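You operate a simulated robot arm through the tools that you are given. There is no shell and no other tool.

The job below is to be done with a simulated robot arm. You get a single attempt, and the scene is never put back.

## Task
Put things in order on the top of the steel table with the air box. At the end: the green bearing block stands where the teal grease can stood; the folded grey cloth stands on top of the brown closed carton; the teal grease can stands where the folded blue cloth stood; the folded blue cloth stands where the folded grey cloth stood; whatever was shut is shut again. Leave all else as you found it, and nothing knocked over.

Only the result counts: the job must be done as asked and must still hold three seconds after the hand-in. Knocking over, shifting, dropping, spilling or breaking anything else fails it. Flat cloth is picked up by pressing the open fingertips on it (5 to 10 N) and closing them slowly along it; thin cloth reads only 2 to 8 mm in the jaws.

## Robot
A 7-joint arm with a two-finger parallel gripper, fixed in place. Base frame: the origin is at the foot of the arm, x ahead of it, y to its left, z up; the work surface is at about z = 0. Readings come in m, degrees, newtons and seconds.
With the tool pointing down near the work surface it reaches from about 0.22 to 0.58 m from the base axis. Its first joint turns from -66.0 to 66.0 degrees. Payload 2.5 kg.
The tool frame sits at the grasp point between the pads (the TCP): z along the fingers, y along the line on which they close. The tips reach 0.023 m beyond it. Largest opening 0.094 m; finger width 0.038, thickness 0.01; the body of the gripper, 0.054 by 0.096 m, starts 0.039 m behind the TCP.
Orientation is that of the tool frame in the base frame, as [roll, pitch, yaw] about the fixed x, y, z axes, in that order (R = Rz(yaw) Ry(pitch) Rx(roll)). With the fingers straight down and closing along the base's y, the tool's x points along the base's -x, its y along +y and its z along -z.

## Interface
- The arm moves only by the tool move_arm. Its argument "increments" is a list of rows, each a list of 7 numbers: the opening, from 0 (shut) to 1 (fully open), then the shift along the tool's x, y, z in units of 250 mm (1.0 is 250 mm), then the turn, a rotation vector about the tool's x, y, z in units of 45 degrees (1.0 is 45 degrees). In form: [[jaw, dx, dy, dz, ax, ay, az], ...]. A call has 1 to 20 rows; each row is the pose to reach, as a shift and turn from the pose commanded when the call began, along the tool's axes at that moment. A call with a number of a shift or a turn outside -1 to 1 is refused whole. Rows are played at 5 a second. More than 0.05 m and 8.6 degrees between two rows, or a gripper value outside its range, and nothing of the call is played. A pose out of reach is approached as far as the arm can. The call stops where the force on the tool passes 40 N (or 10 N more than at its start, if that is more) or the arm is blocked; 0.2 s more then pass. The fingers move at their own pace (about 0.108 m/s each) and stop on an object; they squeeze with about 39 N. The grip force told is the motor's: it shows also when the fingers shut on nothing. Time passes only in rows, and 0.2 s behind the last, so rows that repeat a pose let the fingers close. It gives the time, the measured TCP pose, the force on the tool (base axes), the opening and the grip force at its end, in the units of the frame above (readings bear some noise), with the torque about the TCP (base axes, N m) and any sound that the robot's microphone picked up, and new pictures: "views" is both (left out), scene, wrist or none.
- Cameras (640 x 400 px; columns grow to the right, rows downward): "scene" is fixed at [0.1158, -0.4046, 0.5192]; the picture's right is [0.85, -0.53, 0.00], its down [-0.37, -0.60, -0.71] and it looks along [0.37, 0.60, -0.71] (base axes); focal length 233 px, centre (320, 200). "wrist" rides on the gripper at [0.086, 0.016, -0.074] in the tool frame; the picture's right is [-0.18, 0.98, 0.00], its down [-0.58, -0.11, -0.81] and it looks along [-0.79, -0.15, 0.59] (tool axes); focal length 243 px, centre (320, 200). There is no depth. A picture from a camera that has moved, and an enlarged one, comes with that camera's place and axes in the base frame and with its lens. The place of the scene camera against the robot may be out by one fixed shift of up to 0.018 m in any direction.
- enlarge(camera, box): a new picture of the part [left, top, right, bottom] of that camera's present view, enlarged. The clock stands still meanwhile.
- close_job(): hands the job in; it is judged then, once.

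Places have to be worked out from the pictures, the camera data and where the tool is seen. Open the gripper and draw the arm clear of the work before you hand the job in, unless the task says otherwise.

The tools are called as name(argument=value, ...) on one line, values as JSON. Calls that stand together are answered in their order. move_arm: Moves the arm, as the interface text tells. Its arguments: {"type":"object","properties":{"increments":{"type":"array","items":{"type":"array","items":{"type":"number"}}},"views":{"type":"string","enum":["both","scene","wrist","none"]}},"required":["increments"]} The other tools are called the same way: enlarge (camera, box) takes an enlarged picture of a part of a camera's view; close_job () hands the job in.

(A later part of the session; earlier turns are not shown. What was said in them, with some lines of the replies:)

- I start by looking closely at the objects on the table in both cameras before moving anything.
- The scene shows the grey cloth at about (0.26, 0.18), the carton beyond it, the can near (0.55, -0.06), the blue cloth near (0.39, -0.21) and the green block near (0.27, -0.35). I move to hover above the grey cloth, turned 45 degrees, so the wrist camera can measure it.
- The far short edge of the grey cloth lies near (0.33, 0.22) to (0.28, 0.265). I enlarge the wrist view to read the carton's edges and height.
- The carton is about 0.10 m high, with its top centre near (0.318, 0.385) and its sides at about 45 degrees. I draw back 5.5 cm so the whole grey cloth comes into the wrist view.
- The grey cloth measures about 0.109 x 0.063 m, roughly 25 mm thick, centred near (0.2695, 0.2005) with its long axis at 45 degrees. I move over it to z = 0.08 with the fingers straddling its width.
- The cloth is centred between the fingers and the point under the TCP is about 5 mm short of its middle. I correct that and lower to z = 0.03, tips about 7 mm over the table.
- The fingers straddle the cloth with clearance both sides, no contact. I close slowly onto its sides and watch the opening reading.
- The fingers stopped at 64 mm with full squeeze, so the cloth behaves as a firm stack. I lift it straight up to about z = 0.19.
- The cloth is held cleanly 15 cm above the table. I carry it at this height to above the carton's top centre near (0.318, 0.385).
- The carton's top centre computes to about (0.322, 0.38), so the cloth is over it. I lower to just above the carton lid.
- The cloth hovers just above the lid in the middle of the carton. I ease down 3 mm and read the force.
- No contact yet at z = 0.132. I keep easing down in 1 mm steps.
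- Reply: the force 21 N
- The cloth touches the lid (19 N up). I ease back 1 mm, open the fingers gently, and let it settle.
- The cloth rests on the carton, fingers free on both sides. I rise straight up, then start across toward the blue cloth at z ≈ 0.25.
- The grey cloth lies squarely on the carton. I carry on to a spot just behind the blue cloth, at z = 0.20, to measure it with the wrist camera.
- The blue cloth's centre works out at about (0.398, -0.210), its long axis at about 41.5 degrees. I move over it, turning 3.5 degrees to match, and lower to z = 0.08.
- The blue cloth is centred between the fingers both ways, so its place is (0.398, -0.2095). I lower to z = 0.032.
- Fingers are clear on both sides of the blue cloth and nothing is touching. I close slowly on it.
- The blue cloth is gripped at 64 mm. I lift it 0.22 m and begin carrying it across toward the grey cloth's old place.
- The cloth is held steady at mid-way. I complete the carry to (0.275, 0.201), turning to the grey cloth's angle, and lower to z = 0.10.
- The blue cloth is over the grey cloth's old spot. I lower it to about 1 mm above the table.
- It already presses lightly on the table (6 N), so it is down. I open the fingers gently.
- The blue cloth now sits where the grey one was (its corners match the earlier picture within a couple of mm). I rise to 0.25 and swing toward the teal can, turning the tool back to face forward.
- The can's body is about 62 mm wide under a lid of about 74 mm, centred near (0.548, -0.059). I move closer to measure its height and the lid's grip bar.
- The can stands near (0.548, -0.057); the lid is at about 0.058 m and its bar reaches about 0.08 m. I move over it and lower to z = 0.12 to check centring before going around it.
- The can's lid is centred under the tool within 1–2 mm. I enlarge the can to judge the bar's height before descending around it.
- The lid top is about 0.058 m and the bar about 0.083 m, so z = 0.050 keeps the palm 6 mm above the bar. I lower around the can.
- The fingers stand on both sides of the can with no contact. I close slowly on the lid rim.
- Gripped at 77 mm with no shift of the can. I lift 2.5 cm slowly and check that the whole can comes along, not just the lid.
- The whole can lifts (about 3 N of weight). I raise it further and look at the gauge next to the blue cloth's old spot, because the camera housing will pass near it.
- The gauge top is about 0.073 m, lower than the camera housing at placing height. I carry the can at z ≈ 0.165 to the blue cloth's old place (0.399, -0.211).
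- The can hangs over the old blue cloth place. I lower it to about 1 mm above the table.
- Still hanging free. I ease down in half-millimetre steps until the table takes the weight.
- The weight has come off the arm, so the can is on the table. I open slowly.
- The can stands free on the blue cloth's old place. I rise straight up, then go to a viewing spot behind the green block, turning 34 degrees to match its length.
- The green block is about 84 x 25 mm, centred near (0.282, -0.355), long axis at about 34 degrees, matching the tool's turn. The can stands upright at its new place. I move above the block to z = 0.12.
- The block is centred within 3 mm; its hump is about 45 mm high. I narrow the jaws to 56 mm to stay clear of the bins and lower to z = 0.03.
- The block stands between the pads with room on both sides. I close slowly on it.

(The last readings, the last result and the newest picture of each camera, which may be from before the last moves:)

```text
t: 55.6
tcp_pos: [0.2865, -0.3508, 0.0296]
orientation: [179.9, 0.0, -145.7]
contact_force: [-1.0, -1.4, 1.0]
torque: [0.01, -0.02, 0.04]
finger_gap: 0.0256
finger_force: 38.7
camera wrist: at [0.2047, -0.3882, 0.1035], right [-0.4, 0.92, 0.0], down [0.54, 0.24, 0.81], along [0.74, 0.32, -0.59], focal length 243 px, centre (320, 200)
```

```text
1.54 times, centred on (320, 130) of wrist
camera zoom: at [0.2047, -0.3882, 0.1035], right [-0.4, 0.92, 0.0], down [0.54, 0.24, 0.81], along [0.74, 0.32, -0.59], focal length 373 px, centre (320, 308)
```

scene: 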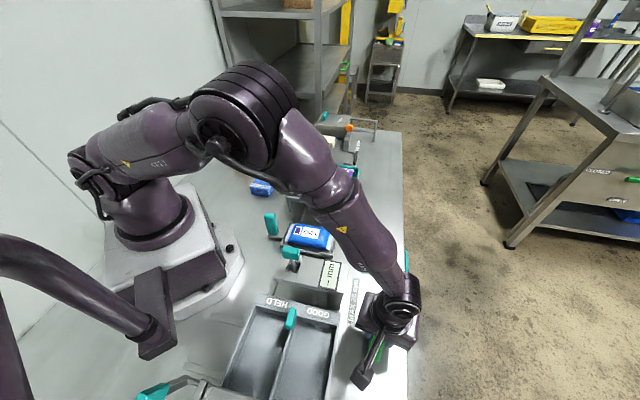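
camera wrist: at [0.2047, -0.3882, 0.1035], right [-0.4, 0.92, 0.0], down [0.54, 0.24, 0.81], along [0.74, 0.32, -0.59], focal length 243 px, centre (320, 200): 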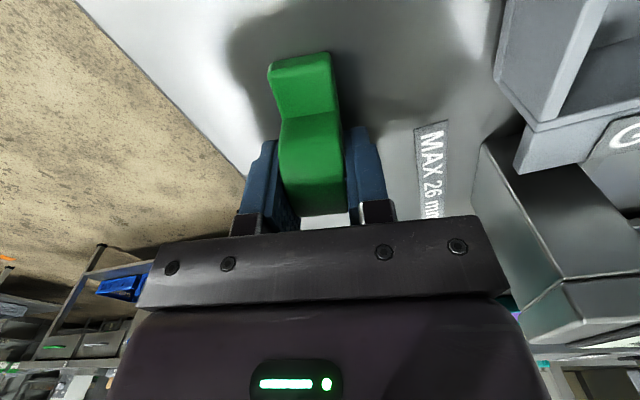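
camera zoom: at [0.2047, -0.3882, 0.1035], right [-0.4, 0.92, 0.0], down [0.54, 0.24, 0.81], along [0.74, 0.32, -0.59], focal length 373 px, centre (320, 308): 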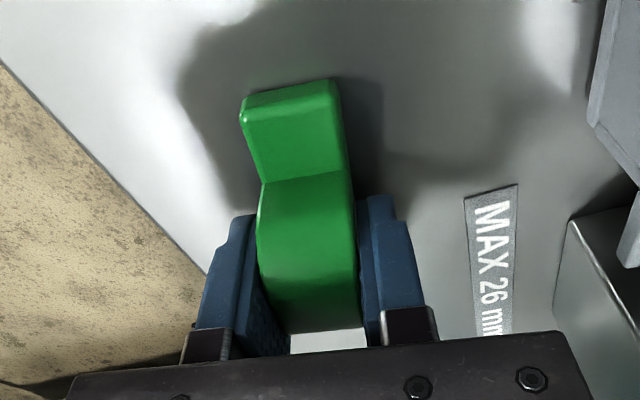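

Gripped at 25.6 mm. I lift the block to z = 0.22 and head toward the can's old place, passing well above the can.

move_arm(increments=[[0.15, 0, 0, -0.04, 0, 0, 0], [0.15, 0, 0, -0.12, 0, 0, 0], [0.15, 0, 0, -0.26, 0, 0, 0], [0.15, 0, 0, -0.42, 0, 0, 0], [0.15, 0, 0, -0.6, 0, 0, 0], [0.15, 0, 0, -0.76, 0, 0, 0], [0.15, -0.08, 0.02, -0.8, 0, 0, 0], [0.15, -0.24, 0.06, -0.8, 0, 0, 0], [0.15, -0.4, 0.1, -0.8, 0, 0, 0], [0.15, -0.56, 0.14, -0.8, 0, 0, 0], [0.15, -0.7, 0.18, -0.8, 0, 0, 0], [0.15, -0.77, 0.196, -0.8, 0, 0, 0], [0.15, -0.77, 0.196, -0.8, 0, 0, 0]])

```text
t: 58.4
tcp_pos: [0.4197, -0.2021, 0.2296]
orientation: [-180.0, 0.0, -145.6]
contact_force: [-0.3, 0.3, -1.5]
torque: [-0.03, -0.02, 0.03]
finger_gap: 0.0255
finger_force: 39.1
camera wrist: at [0.3378, -0.2388, 0.3042], right [-0.4, 0.92, 0.0], down [0.54, 0.24, 0.81], along [0.74, 0.32, -0.59], focal length 243 px, centre (320, 200)
```

scene: 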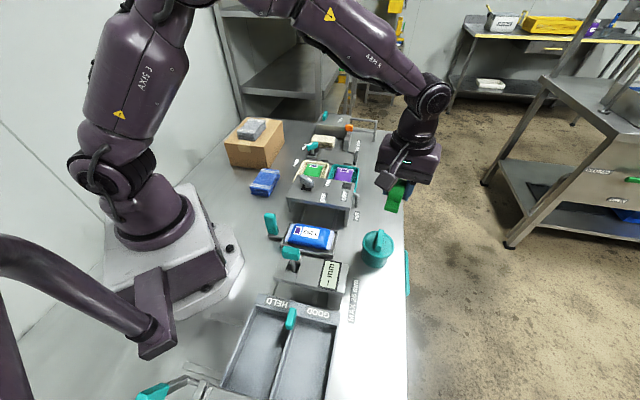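
wrist: 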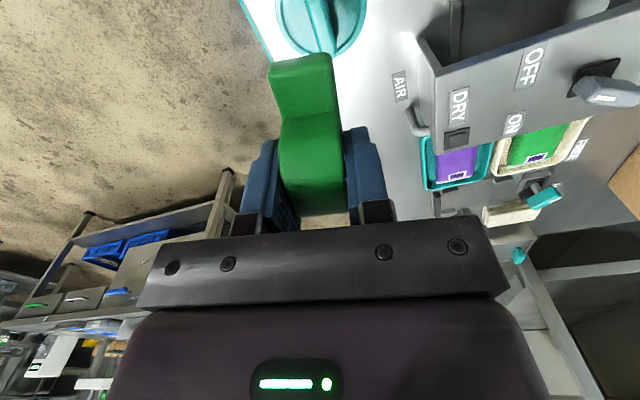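

The block is held firm, and the can stands upright at its new place. I finish the carry to the can's old place and lower to z = 0.10.

move_arm(increments=[[0.15, -0.12, 0.03, 0, 0, 0, 0], [0.15, -0.28, 0.07, 0, 0, 0, 0], [0.15, -0.44, 0.11, 0, 0, 0, 0], [0.15, -0.6, 0.15, 0, 0, 0, 0], [0.15, -0.72, 0.18, 0, 0, 0, 0], [0.15, -0.761, 0.193, 0.06, 0, 0, 0], [0.15, -0.761, 0.193, 0.22, 0, 0, 0], [0.15, -0.761, 0.193, 0.38, 0, 0, 0], [0.15, -0.761, 0.193, 0.52, 0, 0, 0], [0.15, -0.761, 0.193, 0.52, 0, 0, 0], [0.15, -0.761, 0.193, 0.52, 0, 0, 0]])

enlarge(camera="scene", box=[330, 130, 430, 230])

```text
t: 60.8
tcp_pos: [0.5492, -0.0575, 0.0993]
orientation: [-180.0, 0.0, -145.7]
contact_force: [-1.1, 0.7, -1.2]
torque: [0.02, -0.02, 0.0]
finger_gap: 0.0256
finger_force: 38.6
camera wrist: at [0.4658, -0.0939, 0.1728], right [-0.4, 0.92, 0.0], down [0.54, 0.24, 0.81], along [0.74, 0.32, -0.59], focal length 243 px, centre (320, 200)
```

scene: 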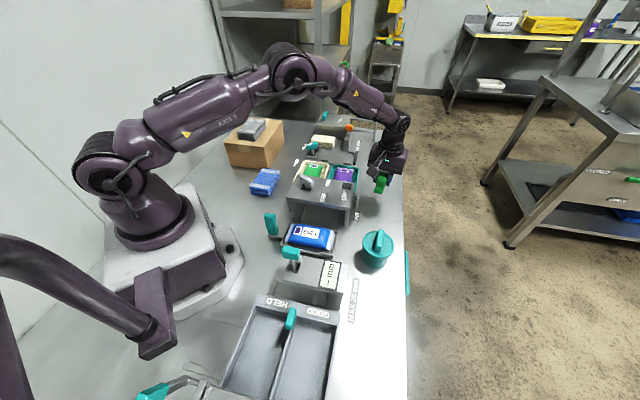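
wrist: 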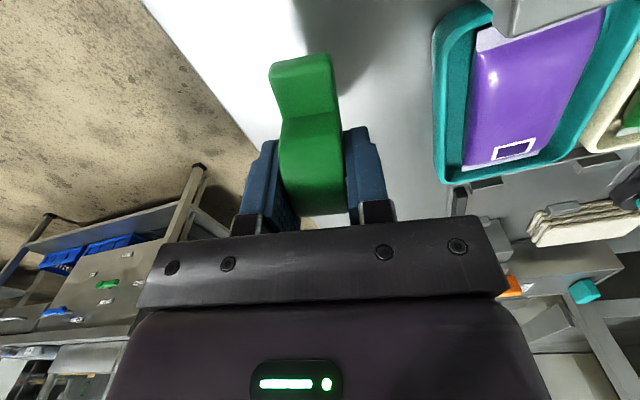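

```text
4.00 times, centred on (380, 180) of scene
camera zoom: at [0.1158, -0.4046, 0.5192], right [0.85, -0.53, 0.0], down [-0.37, -0.6, -0.71], along [0.37, 0.6, -0.71], focal length 932 px, centre (80, 280)
```

zoom: 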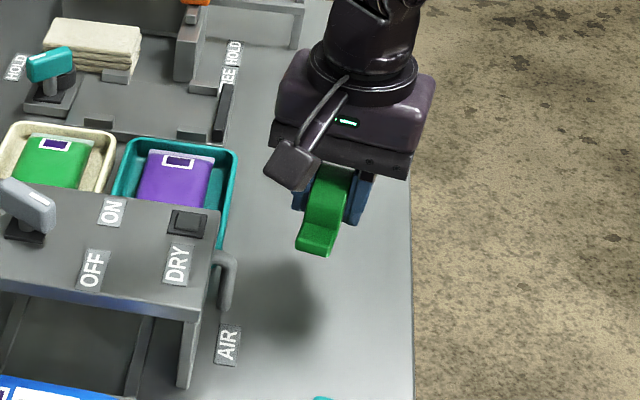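

The block is over the can's old place within a couple of mm. I lower to about 1.5 mm above the table.

move_arm(increments=[[0.15, 0, 0, 0.1, 0, 0, 0], [0.15, 0, 0, 0.18, 0, 0, 0], [0.15, 0, 0, 0.24, 0, 0, 0], [0.15, 0, 0, 0.266, 0, 0, 0], [0.15, 0, 0, 0.274, 0, 0, 0], [0.15, 0, 0, 0.274, 0, 0, 0]], views="scene")

enlarge(camera="scene", box=[330, 130, 430, 230])

```text
t: 62.2
tcp_pos: [0.5469, -0.0584, 0.0304]
orientation: [-180.0, -0.1, -145.7]
contact_force: [-0.3, -0.8, -1.5]
torque: [0.05, -0.02, 0.0]
finger_gap: 0.0256
finger_force: 39.2
```

scene: 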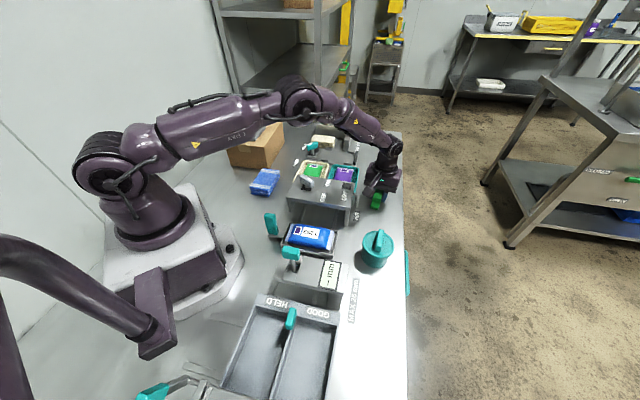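

```text
4.00 times, centred on (380, 180) of scene
camera zoom: at [0.1158, -0.4046, 0.5192], right [0.85, -0.53, 0.0], down [-0.37, -0.6, -0.71], along [0.37, 0.6, -0.71], focal length 932 px, centre (80, 280)
```

zoom: 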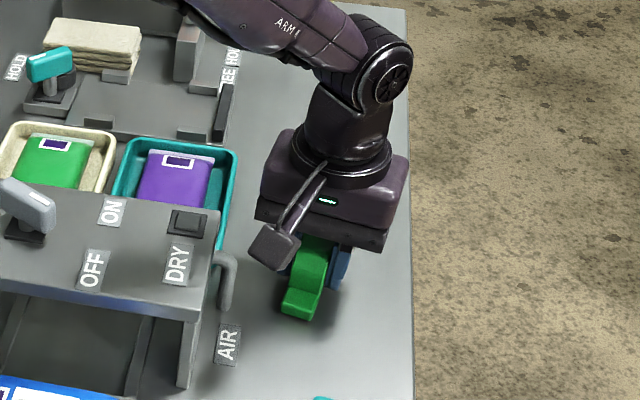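

It still hangs just above the table. I ease down in half-millimetre steps until the table takes it.

move_arm(increments=[[0.15, 0, 0, 0.002, 0, 0, 0], [0.15, 0, 0, 0.004, 0, 0, 0], [0.15, 0, 0, 0.006, 0, 0, 0], [0.15, 0, 0, 0.006, 0, 0, 0]], views="none")

```text
t: 63.2
tcp_pos: [0.5471, -0.0566, 0.0301]
orientation: [180.0, 0.0, -145.6]
contact_force: [-0.1, -0.2, -0.7]
torque: [0.02, 0.05, 0.01]
finger_gap: 0.0261
finger_force: 38.7
```

The weight is partly off (-0.7 N). I lower one more millimetre.

move_arm(increments=[[0.15, 0, 0, 0.002, 0, 0, 0], [0.15, 0, 0, 0.003, 0, 0, 0], [0.15, 0, 0, 0.003, 0, 0, 0]], views="none")

```text
t: 64.0
tcp_pos: [0.5467, -0.0569, 0.0304]
orientation: [179.9, 0.0, -145.8]
contact_force: [-1.1, 0.5, 1.8]
torque: [0.01, 0.1, -0.01]
finger_gap: 0.0259
finger_force: 39.4
```

The table now carries the block (+1.8 N). I open the fingers slowly to 56 mm.

move_arm(increments=[[0.27, 0, 0, 0, 0, 0, 0], [0.31, 0, 0, 0, 0, 0, 0], [0.36, 0, 0, 0, 0, 0, 0], [0.45, 0, 0, 0, 0, 0, 0], [0.6, 0, 0, 0, 0, 0, 0], [0.6, 0, 0, 0, 0, 0, 0]])

enlarge(camera="scene", box=[330, 130, 430, 230])

```text
t: 65.4
tcp_pos: [0.547, -0.0562, 0.0296]
orientation: [180.0, 0.0, -145.7]
contact_force: [0.7, -0.2, 0.0]
torque: [0.0, 0.0, 0.01]
finger_gap: 0.0563
finger_force: 0.0
camera wrist: at [0.4657, -0.0924, 0.1033], right [-0.4, 0.92, 0.0], down [0.54, 0.24, 0.81], along [0.74, 0.32, -0.59], focal length 243 px, centre (320, 200)
```

scene: 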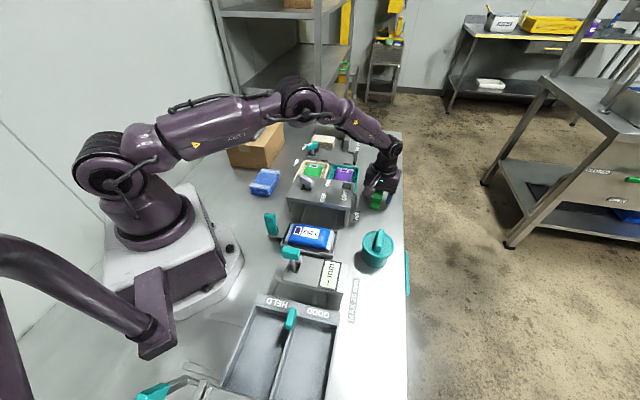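
wrist: 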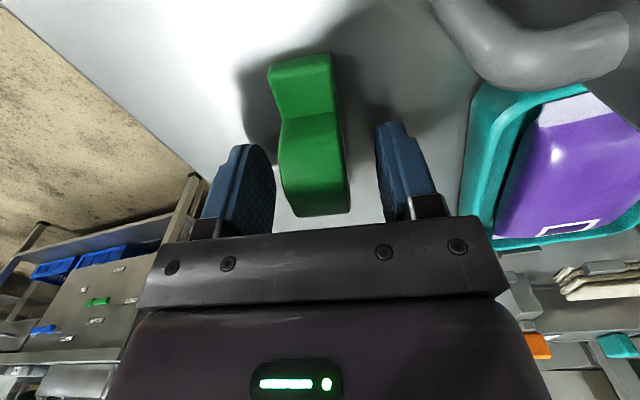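

```text
4.00 times, centred on (380, 180) of scene
camera zoom: at [0.1158, -0.4046, 0.5192], right [0.85, -0.53, 0.0], down [-0.37, -0.6, -0.71], along [0.37, 0.6, -0.71], focal length 932 px, centre (80, 280)
```

zoom: 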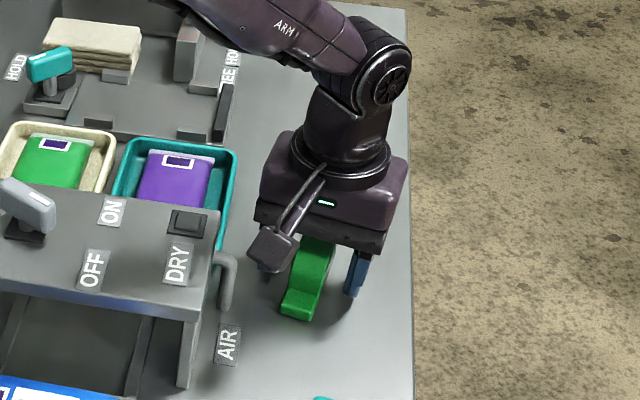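

The block stands alone on the can's old place. I rise straight up with the jaws at 56 mm, then draw the arm back over the clear middle.

move_arm(increments=[[0.6, 0, 0, -0.06, 0, 0, 0], [0.6, 0, 0, -0.18, 0, 0, 0], [0.6, 0, 0, -0.34, 0, 0, 0], [0.8, 0, 0, -0.52, 0, 0, 0], [1, 0, 0, -0.7, 0, 0, 0], [1, 0, 0, -0.88, 0, 0, 0], [1, 0.13, 0.11, -0.9, 0, 0, 0.1], [1, 0.26, 0.23, -0.9, 0, 0, 0.22], [1, 0.38, 0.37, -0.9, 0, 0, 0.34], [1, 0.48, 0.5, -0.9, 0, 0, 0.46], [1, 0.52, 0.62, -0.9, 0, 0, 0.58], [1, 0.52, 0.66, -0.9, 0, 0, 0.7], [1, 0.52, 0.66, -0.9, 0, 0, 0.76]])

enlarge(camera="scene", box=[220, 100, 420, 225])

enlarge(camera="scene", box=[220, 220, 440, 400])

```text
t: 68.2
tcp_pos: [0.347, 0.0073, 0.2528]
orientation: [180.0, -0.1, 179.9]
contact_force: [0.9, 0.1, -0.7]
torque: [0.02, 0.01, 0.02]
finger_gap: 0.094
finger_force: 0.1
camera wrist: at [0.2593, 0.0226, 0.3274], right [0.18, 0.98, 0.0], down [0.58, -0.11, 0.81], along [0.79, -0.15, -0.59], focal length 243 px, centre (320, 200)
```

scene: 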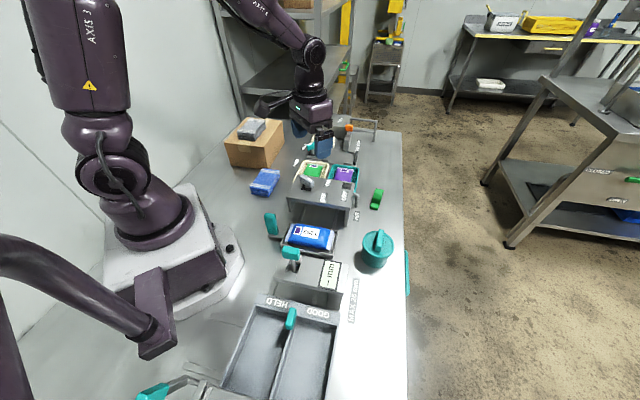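
wrist: 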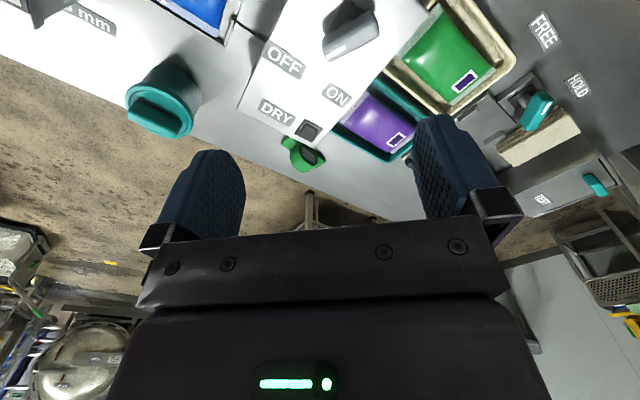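

```text
3.20 times, centred on (320, 162) of scene
camera zoom: at [0.1158, -0.4046, 0.5192], right [0.85, -0.53, 0.0], down [-0.37, -0.6, -0.71], along [0.37, 0.6, -0.71], focal length 745 px, centre (320, 320)
```

zoom: 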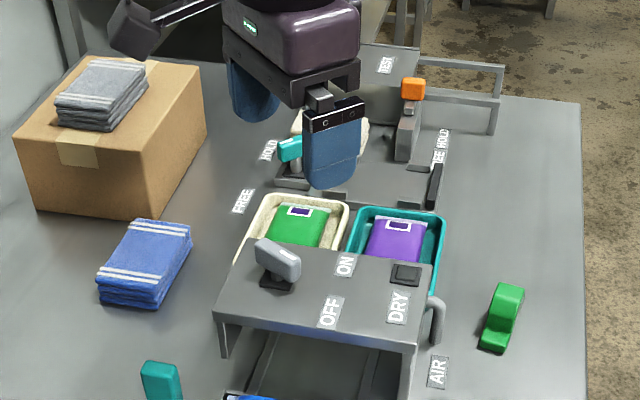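

```text
2.22 times, centred on (330, 310) of scene
camera zoom: at [0.1158, -0.4046, 0.5192], right [0.85, -0.53, 0.0], down [-0.37, -0.6, -0.71], along [0.37, 0.6, -0.71], focal length 518 px, centre (298, -44)
```

zoom: 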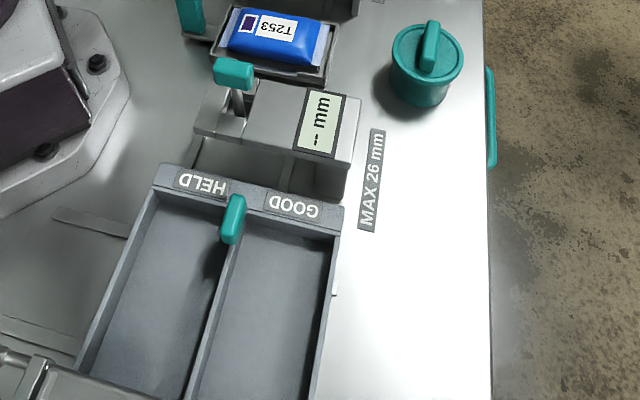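

Everything looks right. I repeat an earlier enlargement to compare the blue cloth with where the grey one lay, and check the can's spot against the blue cloth's.

enlarge(camera="scene", box=[200, 80, 340, 220])

enlarge(camera="scene", box=[330, 130, 430, 230])

```text
2.86 times, centred on (270, 150) of scene
camera zoom: at [0.1158, -0.4046, 0.5192], right [0.85, -0.53, 0.0], down [-0.37, -0.6, -0.71], along [0.37, 0.6, -0.71], focal length 666 px, centre (463, 343)
```

zoom: 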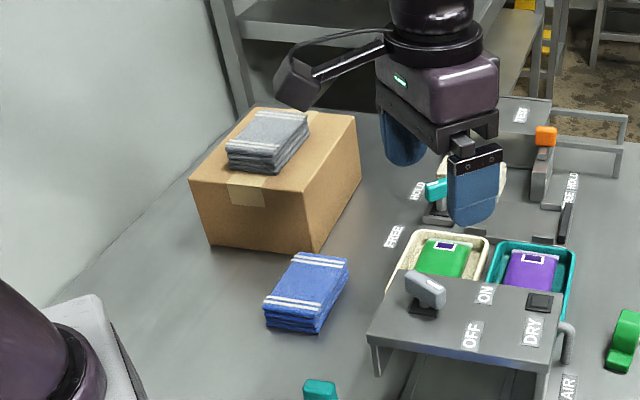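

```text
4.00 times, centred on (380, 180) of scene
camera zoom: at [0.1158, -0.4046, 0.5192], right [0.85, -0.53, 0.0], down [-0.37, -0.6, -0.71], along [0.37, 0.6, -0.71], focal length 932 px, centre (80, 280)
```

zoom: 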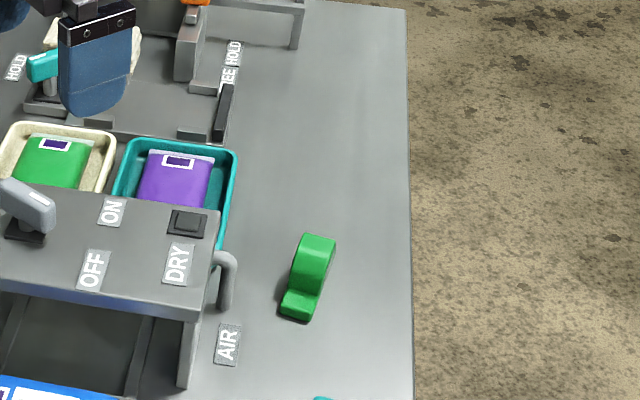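

The block, the can, both cloths and the carton are upright and resting in the asked places, and everything else matches the first pictures. The gripper is open and the arm is back near its start pose, clear of the work, so I hand in the job.

close_job()

```text
The job is handed in.
```

I moved all four objects to the places you asked for and handed the job in. I don't have the judge's result. At hand-in everything stood still and upright in the pictures.

| Object | Where it stands now | How close |
|---|---|---|
| Folded grey cloth | on top of the carton, near the middle of the lid | about 5 mm off the lid's middle |
| Folded blue cloth | where the grey cloth stood | about 4–6 mm off, estimated from the pictures |
| Teal grease can | where the blue cloth stood | within about 5 mm |
| Green bearing block | where the teal can stood | within about 2 mm |

- **Nothing opened:** I opened nothing on the table, so nothing had to be shut again. The can's lid stayed on while I carried it.
- **Nothing disturbed:** the carton and everything else on the table look the same as in the first pictures.
- **Block's orientation:** I set it down at the angle it had before, since the task did not give one.
- **Arm:** the gripper is open and the arm is back near its start pose, clear of the work.
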